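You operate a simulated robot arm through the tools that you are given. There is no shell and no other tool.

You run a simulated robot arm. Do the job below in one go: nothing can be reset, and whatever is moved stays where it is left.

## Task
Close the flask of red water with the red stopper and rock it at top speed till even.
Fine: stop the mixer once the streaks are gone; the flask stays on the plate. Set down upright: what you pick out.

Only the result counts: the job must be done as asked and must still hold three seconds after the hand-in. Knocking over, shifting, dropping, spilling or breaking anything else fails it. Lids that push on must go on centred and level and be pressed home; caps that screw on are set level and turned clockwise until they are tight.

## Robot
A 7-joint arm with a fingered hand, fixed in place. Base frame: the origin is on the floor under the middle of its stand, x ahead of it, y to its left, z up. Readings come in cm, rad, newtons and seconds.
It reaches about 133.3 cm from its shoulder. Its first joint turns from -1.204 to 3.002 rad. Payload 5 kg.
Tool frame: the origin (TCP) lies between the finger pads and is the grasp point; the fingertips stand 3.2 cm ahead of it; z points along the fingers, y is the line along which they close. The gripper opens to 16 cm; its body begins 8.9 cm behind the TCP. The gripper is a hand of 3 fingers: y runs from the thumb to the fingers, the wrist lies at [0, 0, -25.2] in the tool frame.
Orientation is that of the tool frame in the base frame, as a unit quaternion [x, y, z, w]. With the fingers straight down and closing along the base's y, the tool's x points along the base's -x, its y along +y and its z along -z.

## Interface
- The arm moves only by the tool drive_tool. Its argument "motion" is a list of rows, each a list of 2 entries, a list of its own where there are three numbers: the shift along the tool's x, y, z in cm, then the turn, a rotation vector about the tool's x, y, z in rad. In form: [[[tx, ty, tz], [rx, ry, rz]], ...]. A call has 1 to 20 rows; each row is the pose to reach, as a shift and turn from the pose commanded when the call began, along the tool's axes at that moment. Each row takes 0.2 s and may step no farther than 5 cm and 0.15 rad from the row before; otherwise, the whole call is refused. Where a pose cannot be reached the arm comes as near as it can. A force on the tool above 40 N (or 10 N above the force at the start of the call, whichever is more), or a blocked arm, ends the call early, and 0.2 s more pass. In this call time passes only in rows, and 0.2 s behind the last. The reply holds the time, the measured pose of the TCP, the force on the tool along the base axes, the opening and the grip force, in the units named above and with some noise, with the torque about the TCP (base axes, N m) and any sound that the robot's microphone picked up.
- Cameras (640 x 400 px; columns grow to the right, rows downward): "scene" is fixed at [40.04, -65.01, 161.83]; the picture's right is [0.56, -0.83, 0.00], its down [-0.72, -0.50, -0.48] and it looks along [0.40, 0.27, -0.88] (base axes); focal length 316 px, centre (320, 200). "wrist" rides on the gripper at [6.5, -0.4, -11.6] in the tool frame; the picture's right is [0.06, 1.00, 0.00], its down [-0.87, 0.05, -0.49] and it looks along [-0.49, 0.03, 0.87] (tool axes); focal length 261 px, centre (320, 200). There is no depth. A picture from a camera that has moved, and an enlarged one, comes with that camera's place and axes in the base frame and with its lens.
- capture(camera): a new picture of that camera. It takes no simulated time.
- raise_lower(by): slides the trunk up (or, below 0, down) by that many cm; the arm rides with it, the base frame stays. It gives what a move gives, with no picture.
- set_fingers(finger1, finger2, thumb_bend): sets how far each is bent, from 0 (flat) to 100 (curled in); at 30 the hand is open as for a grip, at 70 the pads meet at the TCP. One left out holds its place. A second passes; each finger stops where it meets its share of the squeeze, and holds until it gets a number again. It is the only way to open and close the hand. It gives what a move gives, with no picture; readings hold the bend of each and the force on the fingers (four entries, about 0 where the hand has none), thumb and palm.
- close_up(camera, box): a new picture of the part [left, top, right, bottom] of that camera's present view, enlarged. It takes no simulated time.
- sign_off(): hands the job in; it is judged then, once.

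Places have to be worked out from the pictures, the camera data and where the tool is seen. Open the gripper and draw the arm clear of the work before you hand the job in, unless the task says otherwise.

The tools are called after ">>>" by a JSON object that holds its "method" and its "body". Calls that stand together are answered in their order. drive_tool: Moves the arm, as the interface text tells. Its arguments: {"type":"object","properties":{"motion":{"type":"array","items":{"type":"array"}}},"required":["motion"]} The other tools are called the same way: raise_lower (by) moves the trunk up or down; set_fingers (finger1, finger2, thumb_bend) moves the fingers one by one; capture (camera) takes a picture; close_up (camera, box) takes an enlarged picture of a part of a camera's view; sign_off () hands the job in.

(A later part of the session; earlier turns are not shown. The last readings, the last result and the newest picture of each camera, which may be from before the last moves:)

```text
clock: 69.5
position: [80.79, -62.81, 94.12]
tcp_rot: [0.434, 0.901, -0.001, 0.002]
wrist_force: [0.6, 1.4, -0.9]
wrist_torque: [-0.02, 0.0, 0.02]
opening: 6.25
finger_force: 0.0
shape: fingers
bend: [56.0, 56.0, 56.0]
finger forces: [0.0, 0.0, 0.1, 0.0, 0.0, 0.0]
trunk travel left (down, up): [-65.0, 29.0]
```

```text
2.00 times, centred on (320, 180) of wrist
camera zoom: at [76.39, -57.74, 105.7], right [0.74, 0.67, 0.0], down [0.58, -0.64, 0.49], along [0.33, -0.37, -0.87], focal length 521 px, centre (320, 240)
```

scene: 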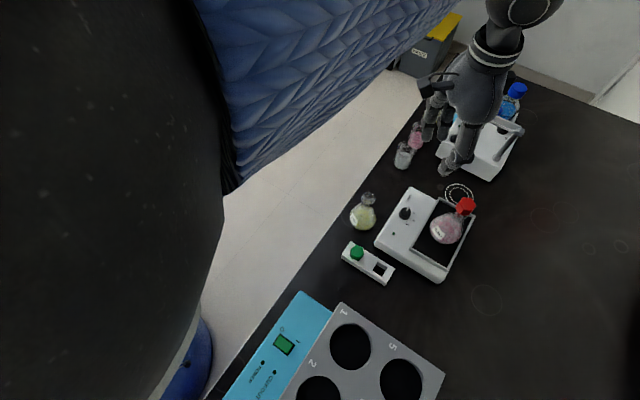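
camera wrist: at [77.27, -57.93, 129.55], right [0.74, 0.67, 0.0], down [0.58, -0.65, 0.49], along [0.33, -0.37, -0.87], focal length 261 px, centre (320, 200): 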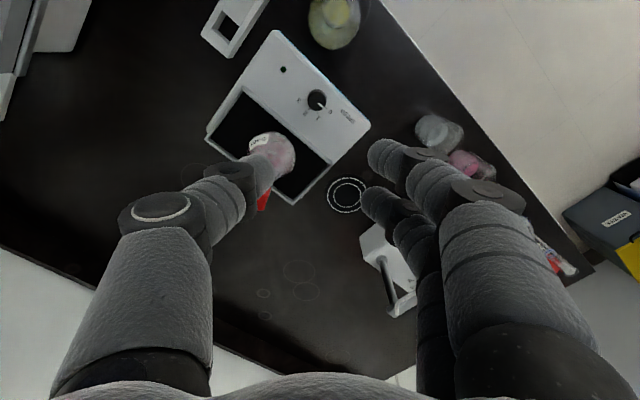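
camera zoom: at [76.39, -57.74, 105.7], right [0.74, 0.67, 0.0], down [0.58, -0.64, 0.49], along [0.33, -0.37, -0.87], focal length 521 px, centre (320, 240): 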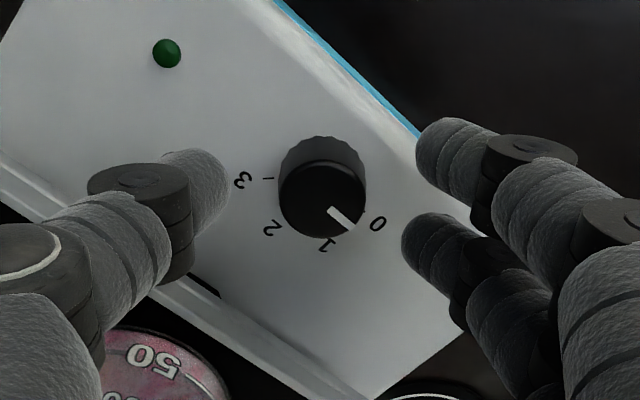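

The knob is centred between the fingertips with no panel contact. I go down another 0.3 cm and close gently.

>>> {"method": "drive_tool", "body": {"motion": [[[0.1, 0, 0.15], [0, 0, 0]], [[0.15, 0, 0.3], [0, 0, 0]]]}}

>>> {"method": "set_fingers", "body": {"finger1": 66, "finger2": 66, "thumb_bend": 66}}

>>> {"method": "close_up", "body": {"camera": "wrist", "box": [200, 80, 440, 280]}}

```text
clock: 70.2
position: [80.74, -62.68, 93.89]
tcp_rot: [0.434, 0.901, 0.0, 0.002]
wrist_force: [0.1, 0.4, -1.0]
wrist_torque: [-0.03, 0.03, -0.02]
opening: 6.25
finger_force: 0.1
shape: fingers
bend: [56.0, 56.0, 56.0]
finger forces: [0.0, 0.1, 0.0, 0.1, 0.1, 0.0]
trunk travel left (down, up): [-65.0, 29.0]
```

```text
clock: 71.2
position: [80.78, -62.65, 93.83]
tcp_rot: [0.434, 0.901, -0.001, 0.002]
wrist_force: [-0.5, -0.8, 0.0]
wrist_torque: [0.01, 0.02, -0.01]
opening: 2.79
finger_force: 1.2
shape: fingers
bend: [66.0, 65.0, 65.0]
finger forces: [0.0, 1.0, 0.0, 0.0, 1.8, 0.0]
trunk travel left (down, up): [-65.0, 29.0]
```

```text
2.00 times, centred on (320, 180) of wrist
camera zoom: at [76.26, -57.66, 105.47], right [0.74, 0.67, 0.0], down [0.58, -0.64, 0.49], along [0.33, -0.37, -0.87], focal length 521 px, centre (320, 240)
```

zoom: 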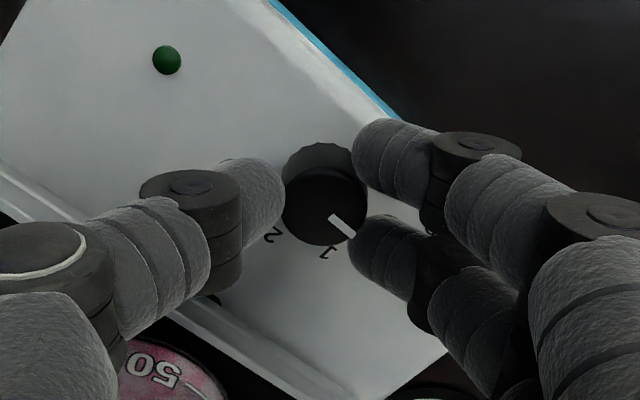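

The fingers surround the knob with light contact. I close to the full squeeze.

>>> {"method": "set_fingers", "body": {"finger1": 73, "finger2": 73, "thumb_bend": 73}}

>>> {"method": "close_up", "body": {"camera": "wrist", "box": [200, 80, 440, 280]}}

```text
clock: 72.2
position: [80.76, -62.66, 93.73]
tcp_rot: [0.433, 0.901, -0.001, 0.0]
wrist_force: [-3.9, 3.3, -7.1]
wrist_torque: [0.06, 0.12, 0.03]
opening: 2.12
finger_force: 13.5
shape: fingers
bend: [71.0, 68.0, 68.0]
finger forces: [6.4, 7.4, 0.0, 0.1, 13.6, 0.0]
trunk travel left (down, up): [-65.0, 29.0]
```

```text
2.00 times, centred on (320, 180) of wrist
camera zoom: at [76.27, -57.67, 105.42], right [0.74, 0.67, 0.0], down [0.58, -0.64, 0.49], along [0.33, -0.37, -0.87], focal length 521 px, centre (320, 240)
```

zoom: 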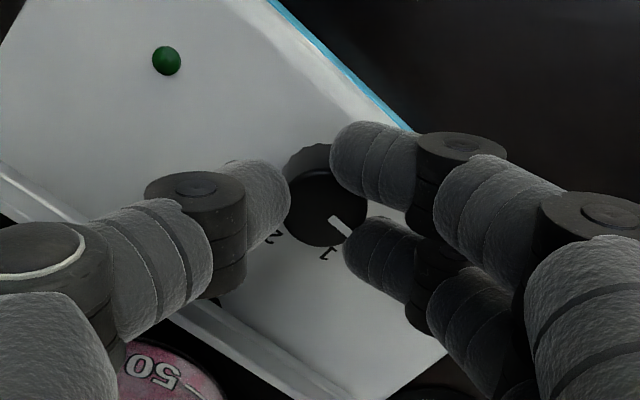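

The knob is gripped (13.6 N). I turn it clockwise by 1.3 rad about its own axis (small orbit correction included) and check how the pointer follows.

>>> {"method": "drive_tool", "body": {"motion": [[[0.02, 0.01, 0.05], [0, 0, 0.13]], [[0.04, 0.03, 0.08], [0, 0, 0.26]], [[0.06, 0.05, 0.08], [0, 0, 0.39]], [[0.07, 0.07, 0.08], [0, 0, 0.52]], [[0.08, 0.1, 0.08], [0, 0, 0.65]], [[0.09, 0.12, 0.08], [0, 0, 0.78]], [[0.095, 0.145, 0.08], [0, 0, 0.91]], [[0.097, 0.17, 0.08], [0, 0, 1.04]], [[0.095, 0.195, 0.08], [0, 0, 1.17]], [[0.091, 0.22, 0.08], [0, 0, 1.3]]]}}

>>> {"method": "close_up", "body": {"camera": "wrist", "box": [200, 80, 440, 280]}}

>>> {"method": "capture", "body": {"camera": "scene"}}

```text
clock: 74.3
position: [80.98, -62.36, 93.75]
tcp_rot: [0.891, 0.453, 0.001, 0.001]
wrist_force: [6.9, -0.2, -2.5]
wrist_torque: [0.0, -0.15, 0.02]
opening: 2.09
finger_force: 14.6
shape: fingers
bend: [71.0, 69.0, 68.0]
finger forces: [8.6, 9.5, 0.1, 0.0, 10.3, 0.0]
trunk travel left (down, up): [-65.0, 29.0]
```

```text
2.00 times, centred on (320, 180) of wrist
camera zoom: at [84.36, -56.76, 105.39], right [0.84, -0.54, 0.0], down [-0.47, -0.73, 0.49], along [-0.26, -0.42, -0.87], focal length 521 px, centre (320, 240)
```

zoom: 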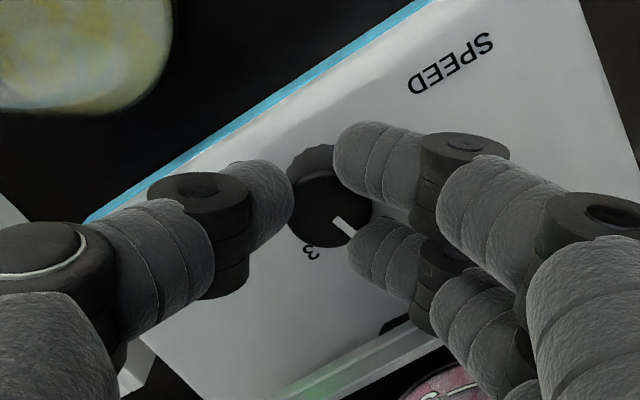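

```text
taken
```

scene: 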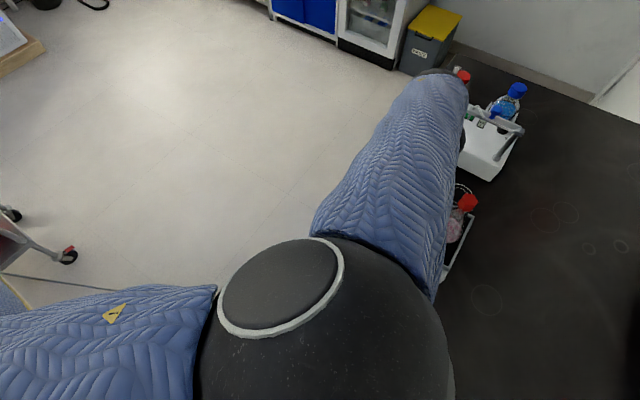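

The knob followed the hand (pointer now between 1 and 2, rocker LED lit), with about 55° left to reach 3. I release just enough to clear the knob, lift 2 cm, and rotate back 1.05 rad for a second stroke.

>>> {"method": "set_fingers", "body": {"finger1": 61, "finger2": 61, "thumb_bend": 61}}

>>> {"method": "drive_tool", "body": {"motion": [[[0, 0, -0.8], [0, 0, 0]], [[0, 0, -2.0], [0, 0, 0]], [[0, 0, -2.5], [0, 0, -0.14]], [[0, 0, -2.5], [0, 0, -0.28]], [[0, 0, -2.5], [0, 0, -0.42]], [[0, 0, -2.5], [0, 0, -0.56]], [[0, 0, -2.5], [0, 0, -0.7]], [[0, 0, -2.5], [0, 0, -0.84]], [[0, 0, -2.5], [0, 0, -0.98]], [[0, 0, -2.5], [0, 0, -1.05]], [[0, 0, -2.5], [0, 0, -1.05]]]}}

>>> {"method": "close_up", "body": {"camera": "wrist", "box": [200, 60, 440, 260]}}

>>> {"method": "close_up", "body": {"camera": "scene", "box": [400, 160, 520, 280]}}

```text
clock: 75.3
position: [80.88, -62.38, 93.83]
tcp_rot: [0.89, 0.455, 0.0, 0.002]
wrist_force: [0.2, 0.4, -0.9]
wrist_torque: [0.04, 0.04, -0.01]
opening: 4.26
finger_force: 0.1
shape: fingers
bend: [61.0, 61.0, 61.0]
finger forces: [0.0, 0.0, 0.0, 0.0, 0.0, 0.1]
trunk travel left (down, up): [-65.0, 29.0]
```

```text
clock: 77.8
position: [80.88, -62.57, 96.34]
tcp_rot: [0.543, 0.84, -0.001, 0.001]
wrist_force: [-0.6, -0.2, -0.5]
wrist_torque: [0.01, 0.03, 0.02]
opening: 4.32
finger_force: 0.1
shape: fingers
bend: [61.0, 61.0, 61.0]
finger forces: [0.1, 0.0, 0.0, 0.0, 0.0, 0.0]
trunk travel left (down, up): [-65.0, 29.0]
```

```text
2.00 times, centred on (320, 160) of wrist
camera zoom: at [77.66, -56.6, 107.88], right [0.88, 0.47, 0.0], down [0.41, -0.77, 0.49], along [0.23, -0.44, -0.87], focal length 521 px, centre (320, 280)
```

zoom: 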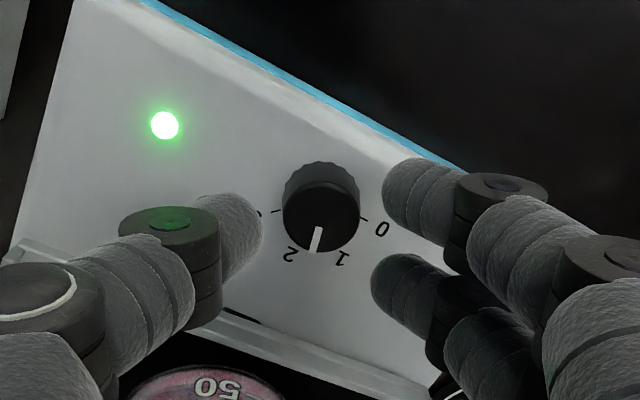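

```text
3.33 times, centred on (460, 220) of scene
camera zoom: at [40.04, -65.01, 161.83], right [0.56, -0.83, 0.0], down [-0.72, -0.5, -0.48], along [0.4, 0.27, -0.88], focal length 1055 px, centre (-147, 133)
```

zoom: 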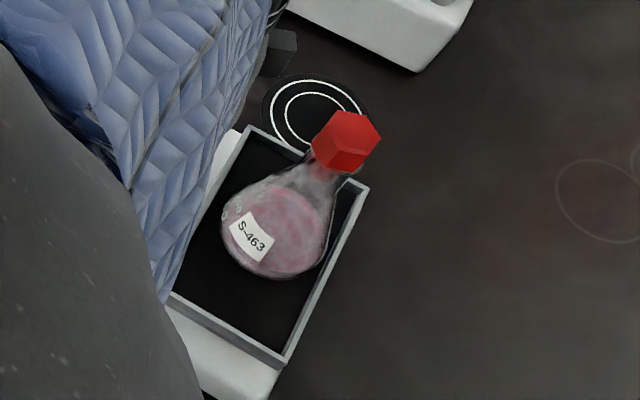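

The LED is lit and the rocker is running, with the pointer between 1 and 2. About 56° (0.98 rad) remain to 3. I lower again, grip, and turn the rest.

>>> {"method": "drive_tool", "body": {"motion": [[[0.1, -0.05, 0.8], [0, 0, 0]], [[0.2, -0.1, 1.6], [0, 0, 0]], [[0.2, -0.1, 2.2], [0, 0, 0]], [[0.2, -0.1, 2.5], [0, 0, 0]]]}}

>>> {"method": "set_fingers", "body": {"finger1": 73, "finger2": 73, "thumb_bend": 73}}

>>> {"method": "close_up", "body": {"camera": "wrist", "box": [200, 80, 440, 280]}}

```text
clock: 78.8
position: [80.62, -62.44, 93.78]
tcp_rot: [0.543, 0.84, 0.0, 0.001]
wrist_force: [-0.1, 0.6, 1.0]
wrist_torque: [0.0, 0.0, 0.0]
opening: 4.31
finger_force: 0.1
shape: fingers
bend: [61.0, 61.0, 61.0]
finger forces: [0.0, 0.0, 0.0, 0.0, 0.1, 0.0]
trunk travel left (down, up): [-65.0, 29.0]
```

```text
clock: 79.8
position: [80.62, -62.42, 93.73]
tcp_rot: [0.543, 0.839, 0.0, -0.001]
wrist_force: [-3.7, 2.6, -7.0]
wrist_torque: [0.08, 0.09, -0.02]
opening: 1.65
finger_force: 12.3
shape: fingers
bend: [72.0, 67.0, 68.0]
finger forces: [2.7, 8.2, 0.0, 0.0, 13.1, 0.0]
trunk travel left (down, up): [-65.0, 29.0]
```

```text
2.00 times, centred on (320, 180) of wrist
camera zoom: at [77.49, -56.44, 105.37], right [0.88, 0.47, 0.0], down [0.41, -0.77, 0.49], along [0.23, -0.44, -0.87], focal length 521 px, centre (320, 240)
```

zoom: 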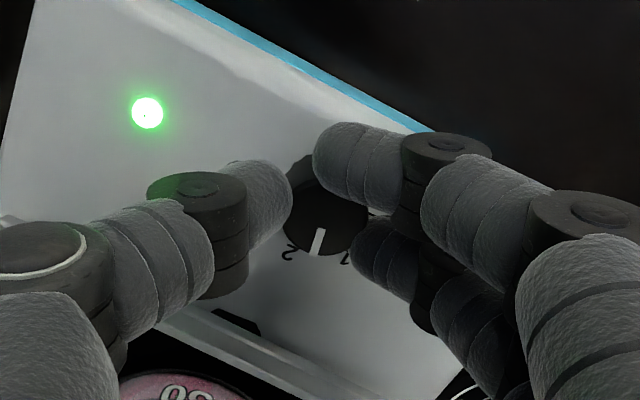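

Finger 1 is barely engaged because the knob is 0.5 cm off toward -x in the tool. I reopen slightly, shift back by 0.35 cm and regrip.

>>> {"method": "set_fingers", "body": {"finger1": 61, "finger2": 61, "thumb_bend": 61}}

>>> {"method": "drive_tool", "body": {"motion": [[[-0.2, 0.05, 0], [0, 0, 0]], [[-0.38, 0.1, 0], [0, 0, 0]]]}}

>>> {"method": "set_fingers", "body": {"finger1": 73, "finger2": 73, "thumb_bend": 73}}

>>> {"method": "close_up", "body": {"camera": "wrist", "box": [200, 80, 440, 280]}}

```text
clock: 80.8
position: [80.56, -62.26, 93.72]
tcp_rot: [0.543, 0.839, -0.001, 0.001]
wrist_force: [0.4, -1.0, -1.1]
wrist_torque: [0.0, -0.01, -0.02]
opening: 4.3
finger_force: 0.0
shape: fingers
bend: [61.0, 61.0, 61.0]
finger forces: [0.1, 0.1, 0.1, 0.1, 0.0, 0.0]
trunk travel left (down, up): [-65.0, 29.0]
```

```text
clock: 81.3
position: [80.91, -62.58, 93.6]
tcp_rot: [0.543, 0.839, -0.001, 0.002]
wrist_force: [-0.3, 0.0, 0.1]
wrist_torque: [0.01, -0.02, 0.0]
opening: 4.29
finger_force: 0.1
shape: fingers
bend: [61.0, 61.0, 61.0]
finger forces: [0.0, 0.0, 0.0, 0.0, 0.1, 0.1]
trunk travel left (down, up): [-65.0, 29.0]
```

```text
clock: 82.3
position: [80.93, -62.67, 93.65]
tcp_rot: [0.543, 0.84, 0.0, 0.0]
wrist_force: [-5.0, 2.3, -9.4]
wrist_torque: [0.05, 0.17, -0.02]
opening: 2.3
finger_force: 13.5
shape: fingers
bend: [71.0, 70.0, 68.0]
finger forces: [5.7, 6.6, 0.1, 0.0, 14.8, 0.0]
trunk travel left (down, up): [-65.0, 29.0]
```

```text
2.00 times, centred on (320, 180) of wrist
camera zoom: at [77.76, -56.69, 105.29], right [0.88, 0.47, 0.0], down [0.41, -0.77, 0.49], along [0.23, -0.44, -0.87], focal length 521 px, centre (320, 240)
```

zoom: 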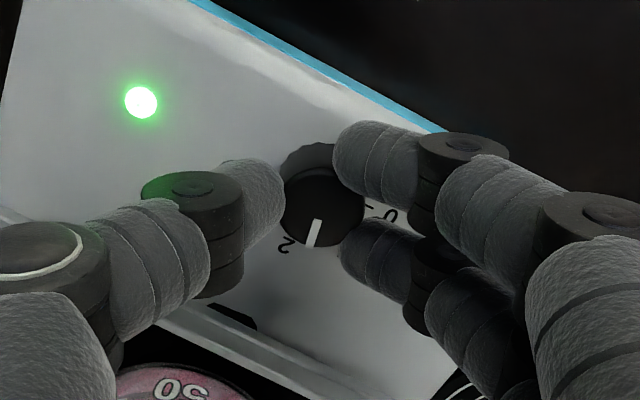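

The grip is even now (5.7 / 6.6 / 14.8 N). I turn the remaining ~0.95 rad clockwise.

>>> {"method": "drive_tool", "body": {"motion": [[[0.01, 0.015, 0.05], [0, 0, 0.14]], [[0.01, 0.03, 0.05], [0, 0, 0.28]], [[0.015, 0.045, 0.05], [0, 0, 0.42]], [[0.015, 0.06, 0.05], [0, 0, 0.56]], [[0.01, 0.08, 0.05], [0, 0, 0.7]], [[0.01, 0.095, 0.05], [0, 0, 0.84]], [[0.007, 0.106, 0.05], [0, 0, 0.95]]]}}

>>> {"method": "close_up", "body": {"camera": "wrist", "box": [200, 80, 440, 280]}}

>>> {"method": "close_up", "body": {"camera": "wrist", "box": [290, 140, 370, 210]}}

```text
clock: 84.0
position: [81.12, -62.57, 93.73]
tcp_rot: [0.868, 0.497, 0.001, 0.003]
wrist_force: [1.7, 4.5, -6.7]
wrist_torque: [0.11, 0.02, -0.04]
opening: 2.27
finger_force: 14.1
shape: fingers
bend: [71.0, 70.0, 68.0]
finger forces: [7.3, 7.7, 0.1, 0.0, 13.5, 0.1]
trunk travel left (down, up): [-65.0, 29.0]
```

```text
2.00 times, centred on (320, 180) of wrist
camera zoom: at [83.91, -56.62, 105.29], right [0.89, -0.45, 0.0], down [-0.39, -0.78, 0.49], along [-0.22, -0.44, -0.87], focal length 521 px, centre (320, 240)
```

zoom: 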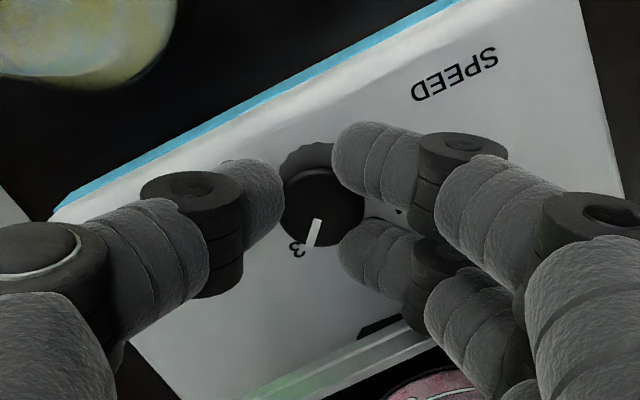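

```text
5.71 times, centred on (330, 175) of wrist
camera zoom: at [83.91, -56.62, 105.29], right [0.89, -0.45, 0.0], down [-0.39, -0.78, 0.49], along [-0.22, -0.44, -0.87], focal length 1489 px, centre (263, 343)
```

zoom: 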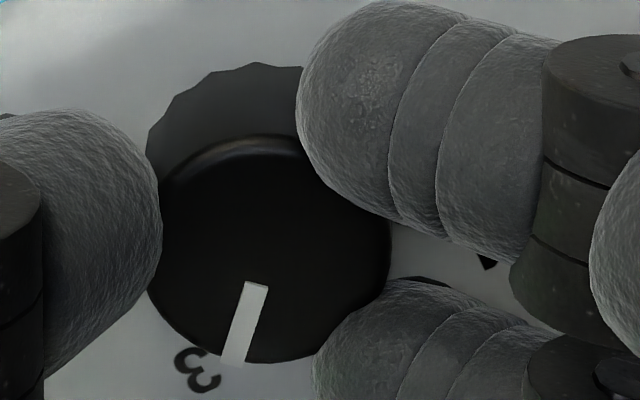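

The pointer is about 5° short of the 3 mark. I turn another 0.1 rad and recheck.

>>> {"method": "drive_tool", "body": {"motion": [[[0, 0.005, 0], [0, 0, 0.05]], [[0, 0.01, 0], [0, 0, 0.1]]]}}

>>> {"method": "close_up", "body": {"camera": "wrist", "box": [290, 140, 370, 210]}}

>>> {"method": "close_up", "body": {"camera": "scene", "box": [400, 160, 520, 280]}}

```text
clock: 84.5
position: [80.96, -62.6, 93.59]
tcp_rot: [0.891, 0.454, -0.001, 0.001]
wrist_force: [2.4, 4.8, -4.8]
wrist_torque: [0.08, 0.01, 0.18]
opening: 2.26
finger_force: 15.3
shape: fingers
bend: [71.0, 70.0, 68.0]
finger forces: [10.3, 6.3, 0.0, 0.0, 13.0, 0.1]
trunk travel left (down, up): [-65.0, 29.0]
```

```text
5.71 times, centred on (330, 175) of wrist
camera zoom: at [84.45, -56.95, 105.29], right [0.84, -0.54, 0.0], down [-0.47, -0.73, 0.49], along [-0.26, -0.42, -0.87], focal length 1489 px, centre (263, 343)
```

zoom: 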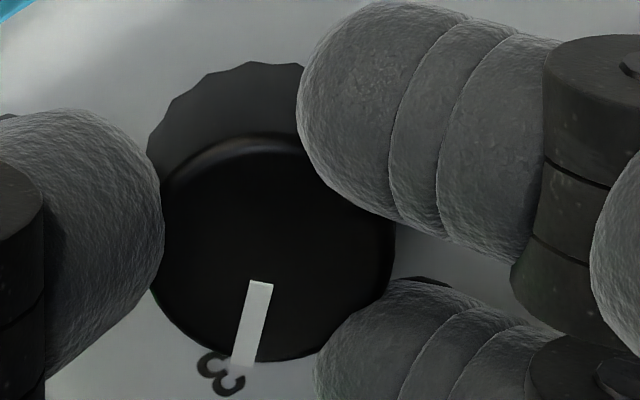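

```text
3.33 times, centred on (460, 220) of scene
camera zoom: at [40.04, -65.01, 161.83], right [0.56, -0.83, 0.0], down [-0.72, -0.5, -0.48], along [0.4, 0.27, -0.88], focal length 1055 px, centre (-147, 133)
```

zoom: 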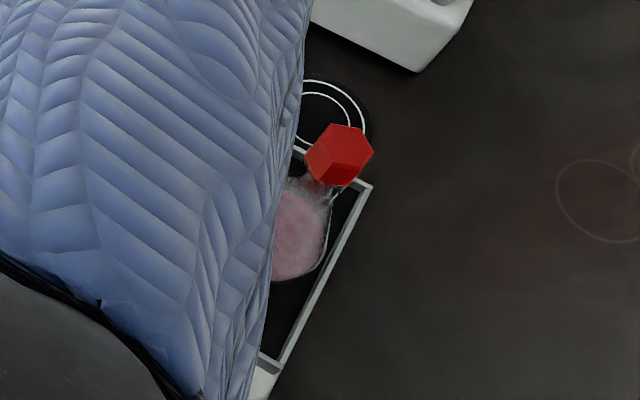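

The knob has reached its end stop at 3 (torque rose to 0.18 N m, pointer at the 3). I release, lift off and move back toward the robot side so both cameras can watch the liquid.

>>> {"method": "set_fingers", "body": {"finger1": 61, "finger2": 61, "thumb_bend": 61}}

>>> {"method": "drive_tool", "body": {"motion": [[[0, 0, -1], [0, 0, 0]], [[0, 0, -2.5], [0, 0, 0]], [[0.5, 0, -4], [0, 0, -0.13]], [[1.5, 0, -6], [0, 0, -0.26]], [[2.5, 0, -8], [0, 0, -0.39]], [[3.5, 0, -10], [0, 0, -0.52]], [[4.5, 0, -12], [0, 0, -0.6]], [[5, 0, -13], [0, 0, -0.6]]]}}

>>> {"method": "capture", "body": {"camera": "wrist"}}

>>> {"method": "capture", "body": {"camera": "scene"}}

```text
clock: 85.5
position: [81.04, -62.67, 93.7]
tcp_rot: [0.891, 0.455, 0.001, 0.002]
wrist_force: [0.2, 0.3, -0.3]
wrist_torque: [0.0, 0.01, 0.04]
opening: 4.28
finger_force: 0.1
shape: fingers
bend: [61.0, 61.0, 61.0]
finger forces: [0.0, 0.0, 0.1, 0.1, 0.0, 0.0]
trunk travel left (down, up): [-65.0, 29.0]
```

```text
clock: 87.3
position: [83.81, -58.55, 106.76]
tcp_rot: [0.717, 0.698, 0.0, 0.001]
wrist_force: [0.2, 0.1, 0.8]
wrist_torque: [0.03, 0.01, 0.02]
opening: 4.3
finger_force: 0.2
shape: fingers
bend: [61.0, 61.0, 61.0]
finger forces: [0.0, 0.0, 0.0, 0.0, 0.0, 0.0]
trunk travel left (down, up): [-65.0, 29.0]
```

```text
taken
camera wrist: at [83.5, -51.93, 118.42], right [1.0, 0.04, 0.0], down [0.03, -0.87, 0.49], along [0.02, -0.49, -0.87], focal length 261 px, centre (320, 200)
```

wrist: 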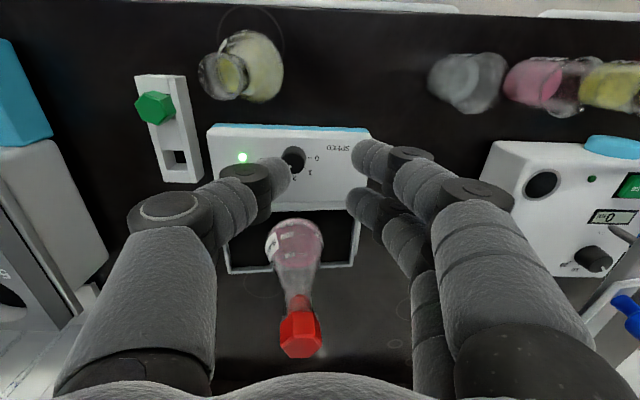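

```text
taken
```

scene: 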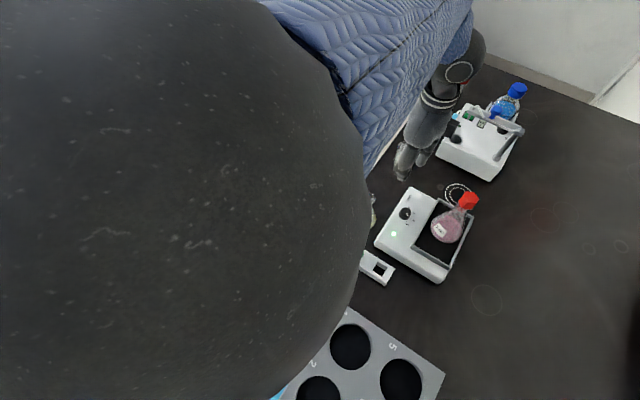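

Both cameras now see the flask, the rocker and the lit LED. I zoom in on the liquid and confirm the knob at 3.

>>> {"method": "close_up", "body": {"camera": "wrist", "box": [250, 200, 350, 300]}}

>>> {"method": "close_up", "body": {"camera": "scene", "box": [385, 180, 485, 270]}}

>>> {"method": "close_up", "body": {"camera": "wrist", "box": [270, 135, 340, 190]}}

```text
4.00 times, centred on (300, 250) of wrist
camera zoom: at [83.5, -51.93, 118.42], right [1.0, 0.04, 0.0], down [0.03, -0.87, 0.49], along [0.02, -0.49, -0.87], focal length 1043 px, centre (400, 0)
```

zoom: 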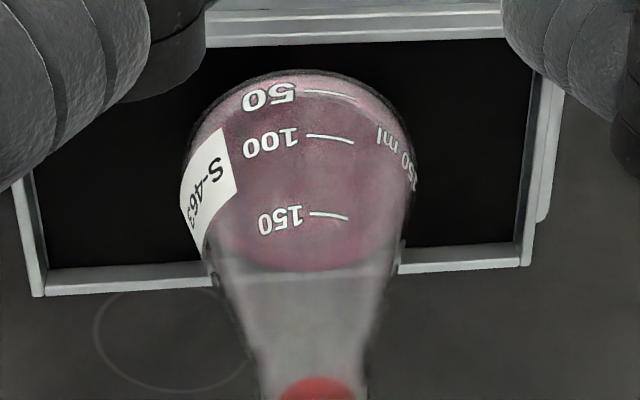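

```text
4.44 times, centred on (435, 225) of scene
camera zoom: at [40.04, -65.01, 161.83], right [0.56, -0.83, 0.0], down [-0.72, -0.5, -0.48], along [0.4, 0.27, -0.88], focal length 1406 px, centre (-191, 89)
```

zoom: 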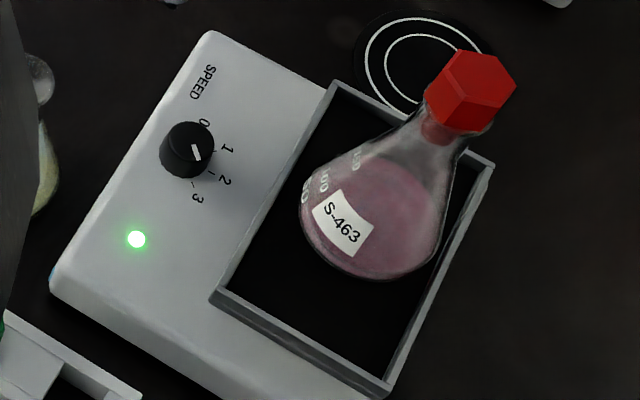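

```text
7.27 times, centred on (305, 162) of wrist
camera zoom: at [83.5, -51.93, 118.42], right [1.0, 0.04, 0.0], down [0.03, -0.87, 0.49], along [0.02, -0.49, -0.87], focal length 1896 px, centre (429, 473)
```

zoom: 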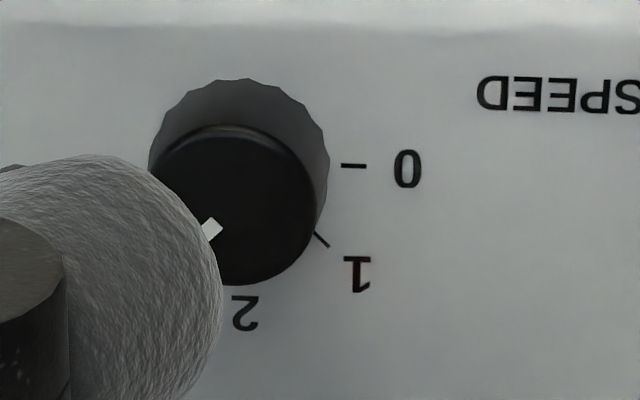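

>>> {"method": "close_up", "body": {"camera": "scene", "box": [390, 195, 425, 225]}}

>>> {"method": "close_up", "body": {"camera": "scene", "box": [425, 205, 470, 250]}}

```text
13.33 times, centred on (408, 210) of scene
camera zoom: at [40.04, -65.01, 161.83], right [0.56, -0.83, 0.0], down [-0.72, -0.5, -0.48], along [0.4, 0.27, -0.88], focal length 4219 px, centre (-847, 67)
```

zoom: 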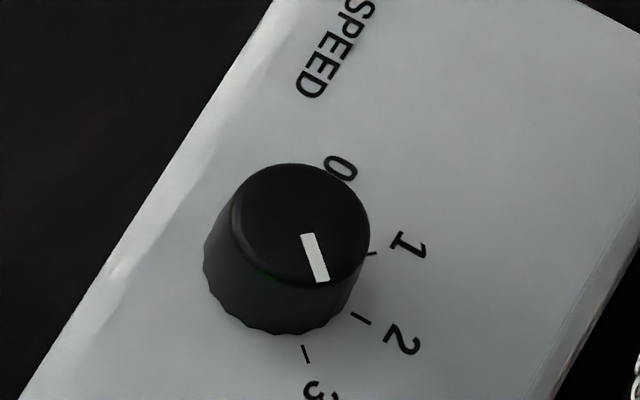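

```text
8.89 times, centred on (448, 228) of scene
camera zoom: at [40.04, -65.01, 161.83], right [0.56, -0.83, 0.0], down [-0.72, -0.5, -0.48], along [0.4, 0.27, -0.88], focal length 2813 px, centre (-813, -44)
```

zoom: 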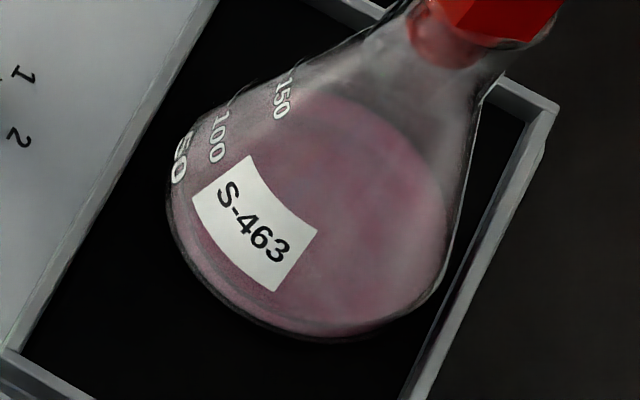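

The pointer is aligned with tick 3. Faint streaks remain in the water, so I wait in place for a few seconds and look again.

>>> {"method": "drive_tool", "body": {"motion": [[[0, 0, 0], [0, 0, 0]], [[0, 0, 0], [0, 0, 0]], [[0, 0, 0], [0, 0, 0]], [[0, 0, 0], [0, 0, 0]], [[0, 0, 0], [0, 0, 0]], [[0, 0, 0], [0, 0, 0]], [[0, 0, 0], [0, 0, 0]], [[0, 0, 0], [0, 0, 0]], [[0, 0, 0], [0, 0, 0]], [[0, 0, 0], [0, 0, 0]]]}}

>>> {"method": "close_up", "body": {"camera": "scene", "box": [425, 205, 470, 250]}}

>>> {"method": "close_up", "body": {"camera": "wrist", "box": [260, 205, 340, 285]}}

```text
clock: 89.5
position: [83.82, -58.54, 106.74]
tcp_rot: [0.716, 0.698, -0.001, 0.001]
wrist_force: [-0.2, 0.2, 0.3]
wrist_torque: [0.01, 0.0, 0.0]
opening: 4.33
finger_force: 0.0
shape: fingers
bend: [61.0, 61.0, 61.0]
finger forces: [0.0, 0.0, 0.0, 0.1, 0.0, 0.1]
trunk travel left (down, up): [-65.0, 29.0]
```

```text
8.89 times, centred on (448, 228) of scene
camera zoom: at [40.04, -65.01, 161.83], right [0.56, -0.83, 0.0], down [-0.72, -0.5, -0.48], along [0.4, 0.27, -0.88], focal length 2813 px, centre (-813, -44)
```

zoom: 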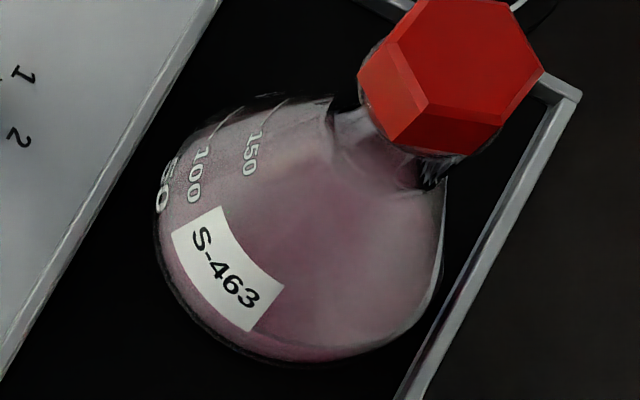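

```text
5.00 times, centred on (300, 245) of wrist
camera zoom: at [83.5, -51.89, 118.41], right [1.0, 0.04, 0.0], down [0.03, -0.87, 0.49], along [0.02, -0.49, -0.87], focal length 1303 px, centre (420, -25)
```

zoom: 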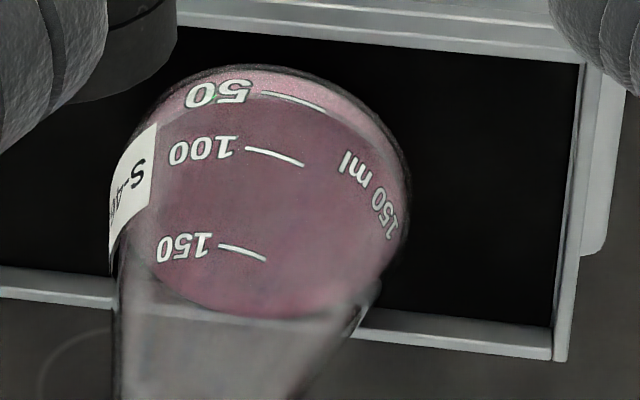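

The streaks are fading but slightly mottled. I wait another ~3 s and look closer.

>>> {"method": "drive_tool", "body": {"motion": [[[0, 0, 0], [0, 0, 0]], [[0, 0, 0], [0, 0, 0]], [[0, 0, 0], [0, 0, 0]], [[0, 0, 0], [0, 0, 0]], [[0, 0, 0], [0, 0, 0]], [[0, 0, 0], [0, 0, 0]], [[0, 0, 0], [0, 0, 0]], [[0, 0, 0], [0, 0, 0]], [[0, 0, 0], [0, 0, 0]], [[0, 0, 0], [0, 0, 0]], [[0, 0, 0], [0, 0, 0]], [[0, 0, 0], [0, 0, 0]], [[0, 0, 0], [0, 0, 0]], [[0, 0, 0], [0, 0, 0]], [[0, 0, 0], [0, 0, 0]]]}}

>>> {"method": "close_up", "body": {"camera": "scene", "box": [425, 200, 475, 250]}}

>>> {"method": "close_up", "body": {"camera": "wrist", "box": [260, 205, 340, 285]}}

```text
clock: 92.8
position: [83.82, -58.46, 106.78]
tcp_rot: [0.717, 0.697, -0.001, 0.002]
wrist_force: [0.8, 0.1, 0.7]
wrist_torque: [0.02, -0.02, 0.0]
opening: 4.28
finger_force: 0.0
shape: fingers
bend: [61.0, 61.0, 61.0]
finger forces: [0.2, 0.0, 0.0, 0.1, 0.1, 0.1]
trunk travel left (down, up): [-65.0, 29.0]
```

```text
8.00 times, centred on (450, 225) of scene
camera zoom: at [40.04, -65.01, 161.83], right [0.56, -0.83, 0.0], down [-0.72, -0.5, -0.48], along [0.4, 0.27, -0.88], focal length 2531 px, centre (-720, 0)
```

zoom: 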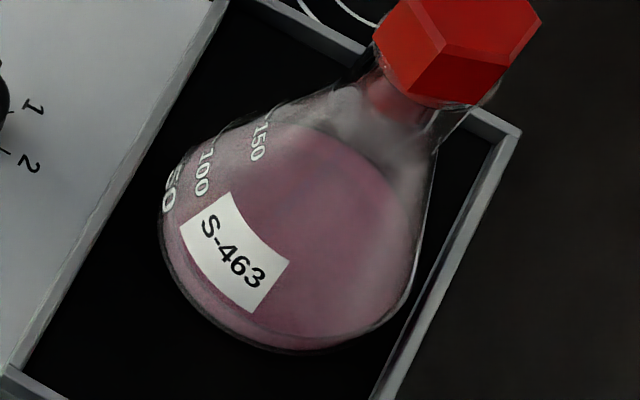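

```text
5.00 times, centred on (300, 245) of wrist
camera zoom: at [83.5, -51.89, 118.41], right [1.0, 0.04, 0.0], down [0.03, -0.87, 0.49], along [0.02, -0.49, -0.87], focal length 1303 px, centre (420, -25)
```

zoom: 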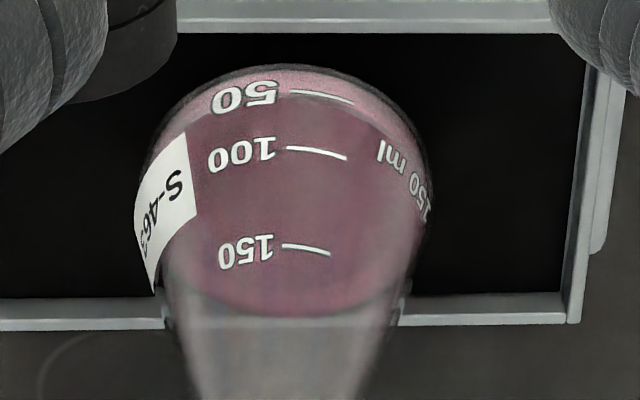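

The liquid now looks even, with no visible streaks. It keeps mixing while I return over the knob; I yaw to about 2.15 rad so I can turn it anticlockwise, and come down to just above it.

>>> {"method": "drive_tool", "body": {"motion": [[[-1.0, -0.7, 0.5], [0, 0, 0.14]], [[-2.1, -1.4, 1.5], [0, 0, 0.28]], [[-3.2, -2.1, 3], [0, 0, 0.42]], [[-4.0, -2.7, 5], [0, 0, 0.55]], [[-4.11, -2.74, 7], [0, 0, 0.55]], [[-4.11, -2.74, 9], [0, 0, 0.55]], [[-4.11, -2.74, 10.3], [0, 0, 0.55]], [[-4.11, -2.74, 10.3], [0, 0, 0.55]]]}}

>>> {"method": "close_up", "body": {"camera": "wrist", "box": [200, 60, 440, 260]}}

>>> {"method": "close_up", "body": {"camera": "scene", "box": [420, 190, 480, 250]}}

```text
clock: 94.5
position: [80.85, -62.57, 96.38]
tcp_rot: [0.879, 0.477, 0.0, 0.002]
wrist_force: [-0.1, -0.1, -0.7]
wrist_torque: [0.0, 0.0, 0.02]
opening: 4.32
finger_force: 0.2
shape: fingers
bend: [61.0, 61.0, 61.0]
finger forces: [0.1, 0.0, 0.1, 0.1, 0.1, 0.1]
trunk travel left (down, up): [-65.0, 29.0]
```

```text
2.00 times, centred on (320, 160) of wrist
camera zoom: at [84.09, -56.77, 108.03], right [0.87, -0.49, 0.0], down [-0.43, -0.76, 0.49], along [-0.24, -0.43, -0.87], focal length 521 px, centre (320, 280)
```

zoom: 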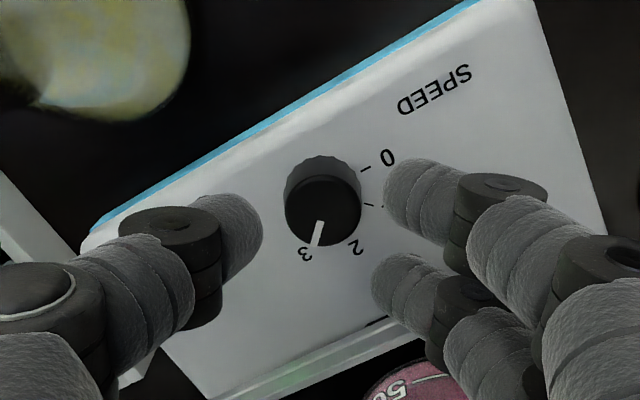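

```text
6.67 times, centred on (450, 220) of scene
camera zoom: at [40.04, -65.01, 161.83], right [0.56, -0.83, 0.0], down [-0.72, -0.5, -0.48], along [0.4, 0.27, -0.88], focal length 2109 px, centre (-547, 67)
```

zoom: 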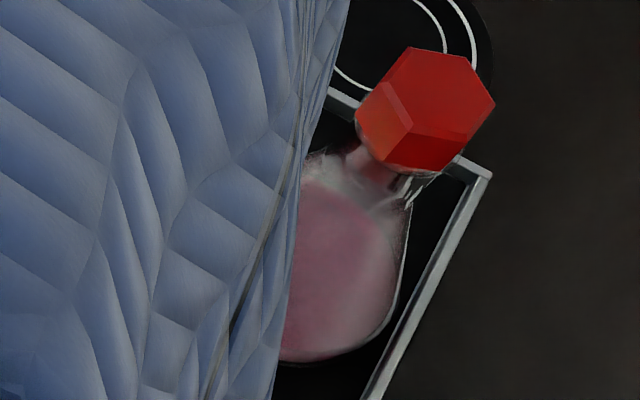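

The knob is centred and the visible water is uniform. I lower and grip the knob.

>>> {"method": "drive_tool", "body": {"motion": [[[0.06, 0, 0.8], [0, 0, 0]], [[0.12, -0.03, 1.6], [0, 0, 0]], [[0.12, -0.03, 2.2], [0, 0, 0]], [[0.12, -0.03, 2.6], [0, 0, 0]]]}}

>>> {"method": "set_fingers", "body": {"finger1": 73, "finger2": 73, "thumb_bend": 73}}

>>> {"method": "close_up", "body": {"camera": "wrist", "box": [200, 80, 440, 280]}}

>>> {"method": "close_up", "body": {"camera": "scene", "box": [430, 190, 480, 250]}}

```text
clock: 95.5
position: [81.13, -62.57, 93.7]
tcp_rot: [0.879, 0.476, 0.0, 0.002]
wrist_force: [1.2, -0.4, -0.3]
wrist_torque: [-0.04, -0.02, -0.01]
opening: 4.31
finger_force: 0.0
shape: fingers
bend: [61.0, 61.0, 61.0]
finger forces: [0.1, 0.0, 0.0, 0.1, 0.1, 0.0]
trunk travel left (down, up): [-65.0, 29.0]
```

```text
clock: 96.5
position: [81.17, -62.47, 93.66]
tcp_rot: [0.88, 0.476, -0.001, 0.002]
wrist_force: [-1.8, 2.9, -7.1]
wrist_torque: [0.09, 0.08, 0.01]
opening: 2.15
finger_force: 13.4
shape: fingers
bend: [71.0, 68.0, 68.0]
finger forces: [5.1, 6.9, 0.0, 0.1, 14.5, 0.1]
trunk travel left (down, up): [-65.0, 29.0]
```

```text
2.00 times, centred on (320, 180) of wrist
camera zoom: at [84.21, -56.66, 105.26], right [0.87, -0.49, 0.0], down [-0.43, -0.76, 0.49], along [-0.24, -0.43, -0.87], focal length 521 px, centre (320, 240)
```

zoom: 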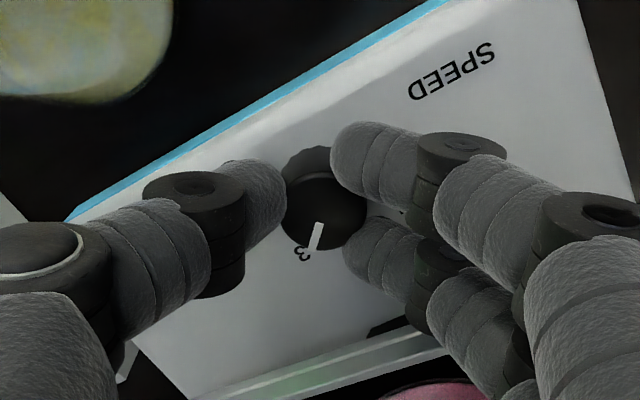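

```text
6.67 times, centred on (455, 220) of scene
camera zoom: at [40.04, -65.01, 161.83], right [0.56, -0.83, 0.0], down [-0.72, -0.5, -0.48], along [0.4, 0.27, -0.88], focal length 2109 px, centre (-580, 67)
```

zoom: 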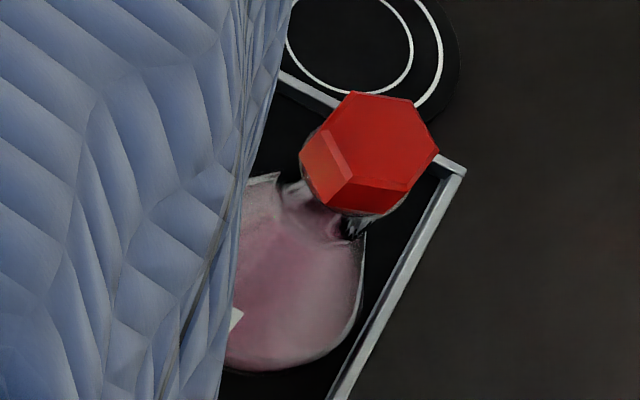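

The grip is even. I turn the knob anticlockwise by 1.25 rad toward 0.

>>> {"method": "drive_tool", "body": {"motion": [[[-0.025, -0.02, 0], [0, 0, -0.14]], [[-0.05, -0.04, 0], [0, 0, -0.28]], [[-0.08, -0.055, 0], [0, 0, -0.42]], [[-0.11, -0.065, 0], [0, 0, -0.56]], [[-0.14, -0.07, 0], [0, 0, -0.7]], [[-0.175, -0.072, 0], [0, 0, -0.84]], [[-0.21, -0.07, 0], [0, 0, -0.98]], [[-0.24, -0.06, 0], [0, 0, -1.12]], [[-0.268, -0.052, 0], [0, 0, -1.25]]]}}

>>> {"method": "close_up", "body": {"camera": "wrist", "box": [200, 80, 440, 280]}}

```text
clock: 98.5
position: [80.96, -62.52, 93.77]
tcp_rot: [0.433, 0.901, -0.001, 0.0]
wrist_force: [-10.4, 9.1, -13.4]
wrist_torque: [0.23, 0.25, -0.01]
opening: 2.14
finger_force: 14.4
shape: fingers
bend: [71.0, 69.0, 67.0]
finger forces: [9.4, 5.8, 0.0, 0.0, 12.9, 0.0]
trunk travel left (down, up): [-65.0, 29.0]
```

```text
2.00 times, centred on (320, 180) of wrist
camera zoom: at [76.36, -57.63, 105.37], right [0.74, 0.67, 0.0], down [0.59, -0.64, 0.49], along [0.33, -0.37, -0.87], focal length 521 px, centre (320, 240)
```

zoom: 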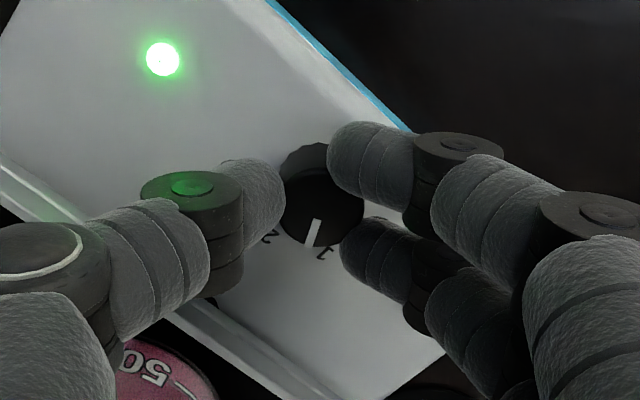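

The knob is now between 1 and 2, with about 60° to go. I release, lift, rotate back by +1.1 rad and come down again for the last stroke.

>>> {"method": "set_fingers", "body": {"finger1": 61, "finger2": 61, "thumb_bend": 61}}

>>> {"method": "drive_tool", "body": {"motion": [[[0, 0, -0.8], [0, 0, 0]], [[0, 0, -2.0], [0, 0, 0]], [[0, 0, -2.5], [0, 0, 0.14]], [[0, 0, -2.5], [0, 0, 0.28]], [[0, 0, -2.5], [0, 0, 0.42]], [[0, 0, -2.5], [0, 0, 0.56]], [[0, 0, -2.5], [0, 0, 0.7]], [[0, 0, -2.5], [0, 0, 0.84]], [[0, 0, -2.5], [0, 0, 0.98]], [[0, 0, -2.5], [0, 0, 1.12]], [[0, 0, -2.5], [0, 0, 1.12]]]}}

>>> {"method": "close_up", "body": {"camera": "wrist", "box": [200, 60, 440, 260]}}

```text
clock: 99.5
position: [80.94, -62.67, 93.81]
tcp_rot: [0.434, 0.901, -0.001, 0.002]
wrist_force: [0.1, 0.1, -0.2]
wrist_torque: [-0.03, -0.04, 0.03]
opening: 4.31
finger_force: 0.0
shape: fingers
bend: [61.0, 61.0, 61.0]
finger forces: [0.0, 0.1, 0.0, 0.2, 0.1, 0.1]
trunk travel left (down, up): [-65.0, 29.0]
```

```text
clock: 102.0
position: [80.99, -62.67, 96.3]
tcp_rot: [0.847, 0.532, 0.001, 0.002]
wrist_force: [-0.1, 0.4, 0.6]
wrist_torque: [0.02, 0.01, -0.05]
opening: 4.31
finger_force: 0.1
shape: fingers
bend: [61.0, 61.0, 61.0]
finger forces: [0.0, 0.0, 0.1, 0.1, 0.0, 0.0]
trunk travel left (down, up): [-65.0, 29.0]
```

```text
2.00 times, centred on (320, 160) of wrist
camera zoom: at [83.3, -56.48, 107.91], right [0.93, -0.38, 0.0], down [-0.33, -0.81, 0.49], along [-0.18, -0.46, -0.87], focal length 521 px, centre (320, 280)
```

zoom: 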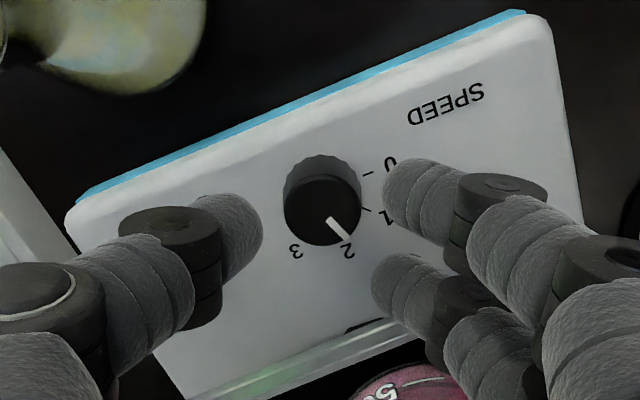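

The pointer is about 70° from 0. I rotate 0.2 rad more for room, lower, and grip again.

>>> {"method": "drive_tool", "body": {"motion": [[[0.06, 0, 0.6], [0, 0, 0.1]], [[0.12, -0.03, 1.3], [0, 0, 0.2]], [[0.12, -0.03, 2.0], [0, 0, 0.2]], [[0.12, -0.03, 2.55], [0, 0, 0.2]]]}}

>>> {"method": "set_fingers", "body": {"finger1": 73, "finger2": 73, "thumb_bend": 73}}

>>> {"method": "close_up", "body": {"camera": "wrist", "box": [200, 80, 440, 280]}}

```text
clock: 103.0
position: [80.92, -62.66, 93.74]
tcp_rot: [0.895, 0.446, -0.001, 0.002]
wrist_force: [0.2, -0.1, -0.2]
wrist_torque: [0.0, 0.01, -0.03]
opening: 4.29
finger_force: 0.0
shape: fingers
bend: [61.0, 61.0, 61.0]
finger forces: [0.1, 0.0, 0.0, 0.1, 0.0, 0.0]
trunk travel left (down, up): [-65.0, 29.0]
```

```text
clock: 104.0
position: [80.87, -62.64, 93.62]
tcp_rot: [0.895, 0.445, 0.0, 0.001]
wrist_force: [-0.6, 0.5, -8.1]
wrist_torque: [0.07, 0.05, 0.04]
opening: 2.37
finger_force: 13.6
shape: fingers
bend: [70.0, 70.0, 68.0]
finger forces: [6.0, 6.7, 0.1, 0.0, 14.1, 0.0]
trunk travel left (down, up): [-65.0, 29.0]
```

```text
2.00 times, centred on (320, 180) of wrist
camera zoom: at [84.43, -57.02, 105.38], right [0.83, -0.55, 0.0], down [-0.48, -0.72, 0.49], along [-0.27, -0.41, -0.87], focal length 521 px, centre (320, 240)
```

zoom: 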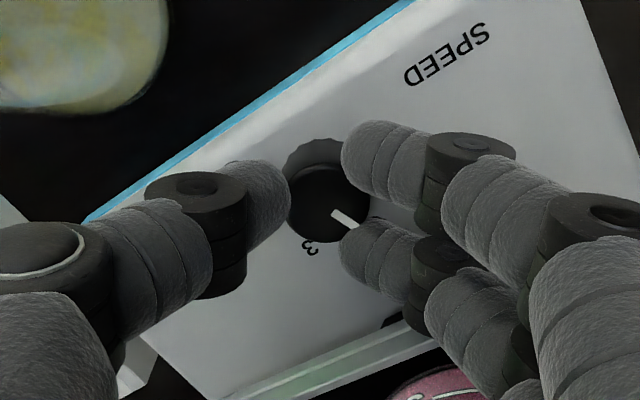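

The grip is even with almost no side load. I turn anticlockwise by 1.28 rad toward the 0 stop.

>>> {"method": "drive_tool", "body": {"motion": [[[-0.035, 0.012, 0], [0, 0, -0.14]], [[-0.07, 0.027, 0], [0, 0, -0.28]], [[-0.1, 0.05, 0], [0, 0, -0.42]], [[-0.125, 0.07, 0], [0, 0, -0.56]], [[-0.148, 0.1, 0], [0, 0, -0.7]], [[-0.165, 0.13, 0], [0, 0, -0.84]], [[-0.18, 0.16, 0], [0, 0, -0.98]], [[-0.19, 0.195, 0], [0, 0, -1.12]], [[-0.195, 0.225, 0], [0, 0, -1.22]], [[-0.197, 0.236, 0], [0, 0, -1.28]]]}}

>>> {"method": "close_up", "body": {"camera": "wrist", "box": [200, 80, 440, 280]}}

```text
clock: 106.2
position: [80.83, -62.78, 93.8]
tcp_rot: [0.451, 0.892, -0.002, 0.001]
wrist_force: [-11.3, 10.8, -7.0]
wrist_torque: [0.21, 0.27, -0.15]
opening: 2.41
finger_force: 15.0
shape: fingers
bend: [71.0, 71.0, 68.0]
finger forces: [9.9, 5.8, 0.1, 0.0, 14.8, 0.1]
trunk travel left (down, up): [-65.0, 29.0]
```

```text
2.00 times, centred on (320, 180) of wrist
camera zoom: at [76.67, -57.68, 105.42], right [0.77, 0.64, 0.0], down [0.56, -0.67, 0.49], along [0.32, -0.38, -0.87], focal length 521 px, centre (320, 240)
```

zoom: 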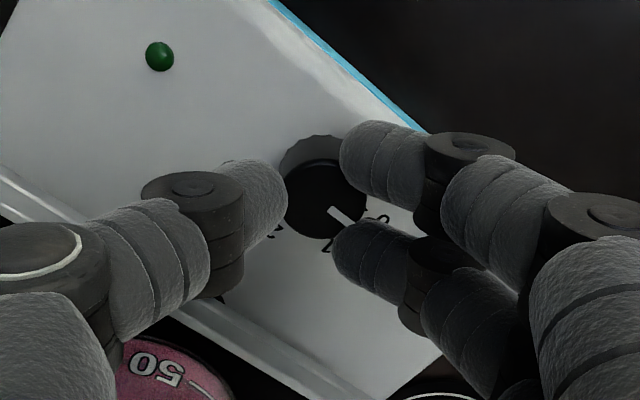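

The LED is out and the end stop is felt at 0 (-0.15 N m). I release, lift clear and inspect the flask, liquid and knob.

>>> {"method": "set_fingers", "body": {"finger1": 60, "finger2": 60, "thumb_bend": 60}}

>>> {"method": "drive_tool", "body": {"motion": [[[0, 0, -1], [0, 0, 0]], [[0, 0, -2.5], [0, 0, 0]], [[0, 0, -4.5], [0, 0, 0]], [[1.5, 0, -7], [0, 0, 0.13]], [[3, 0, -9.5], [0, 0, 0.26]], [[4.5, 0, -12], [0, 0, 0.39]], [[6, 0, -14], [0, 0, 0.52]], [[6, 0, -15], [0, 0, 0.62]]]}}

>>> {"method": "capture", "body": {"camera": "wrist"}}

>>> {"method": "capture", "body": {"camera": "scene"}}

```text
clock: 107.2
position: [80.98, -62.84, 93.77]
tcp_rot: [0.452, 0.892, 0.0, 0.002]
wrist_force: [0.4, -0.2, -0.3]
wrist_torque: [-0.03, 0.01, 0.02]
opening: 4.7
finger_force: 0.0
shape: fingers
bend: [60.0, 60.0, 60.0]
finger forces: [0.0, 0.0, 0.1, 0.0, 0.0, 0.1]
trunk travel left (down, up): [-65.0, 29.0]
```

```text
clock: 109.0
position: [77.45, -57.85, 108.74]
tcp_rot: [0.704, 0.711, 0.0, 0.001]
wrist_force: [0.8, -0.4, 0.1]
wrist_torque: [0.0, 0.0, 0.0]
opening: 4.71
finger_force: 0.0
shape: fingers
bend: [60.0, 60.0, 60.0]
finger forces: [0.0, 0.1, 0.0, 0.0, 0.0, 0.1]
trunk travel left (down, up): [-65.0, 29.0]
```

```text
taken
camera wrist: at [76.83, -51.12, 120.39], right [1.0, 0.07, 0.0], down [0.06, -0.87, 0.49], along [0.04, -0.49, -0.87], focal length 261 px, centre (320, 200)
```

wrist: 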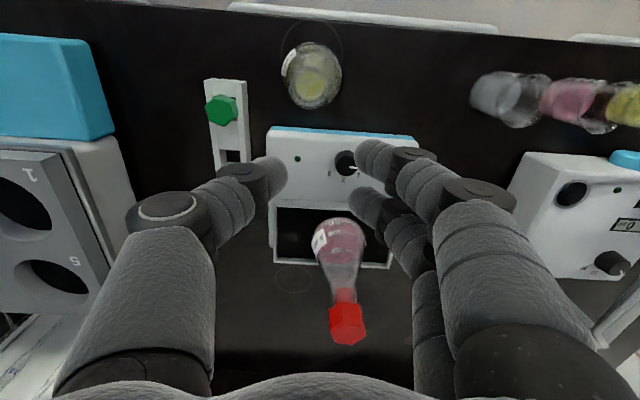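

```text
taken
```

scene: 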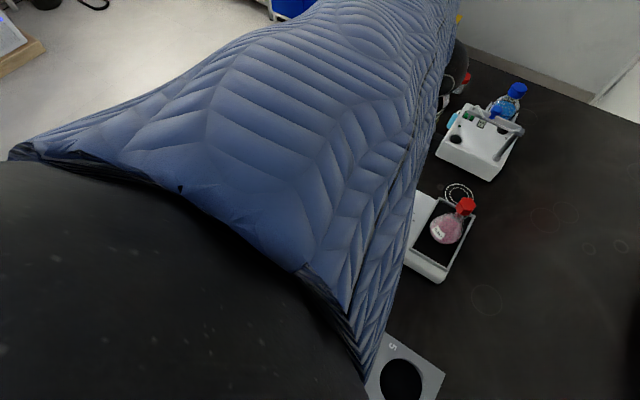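

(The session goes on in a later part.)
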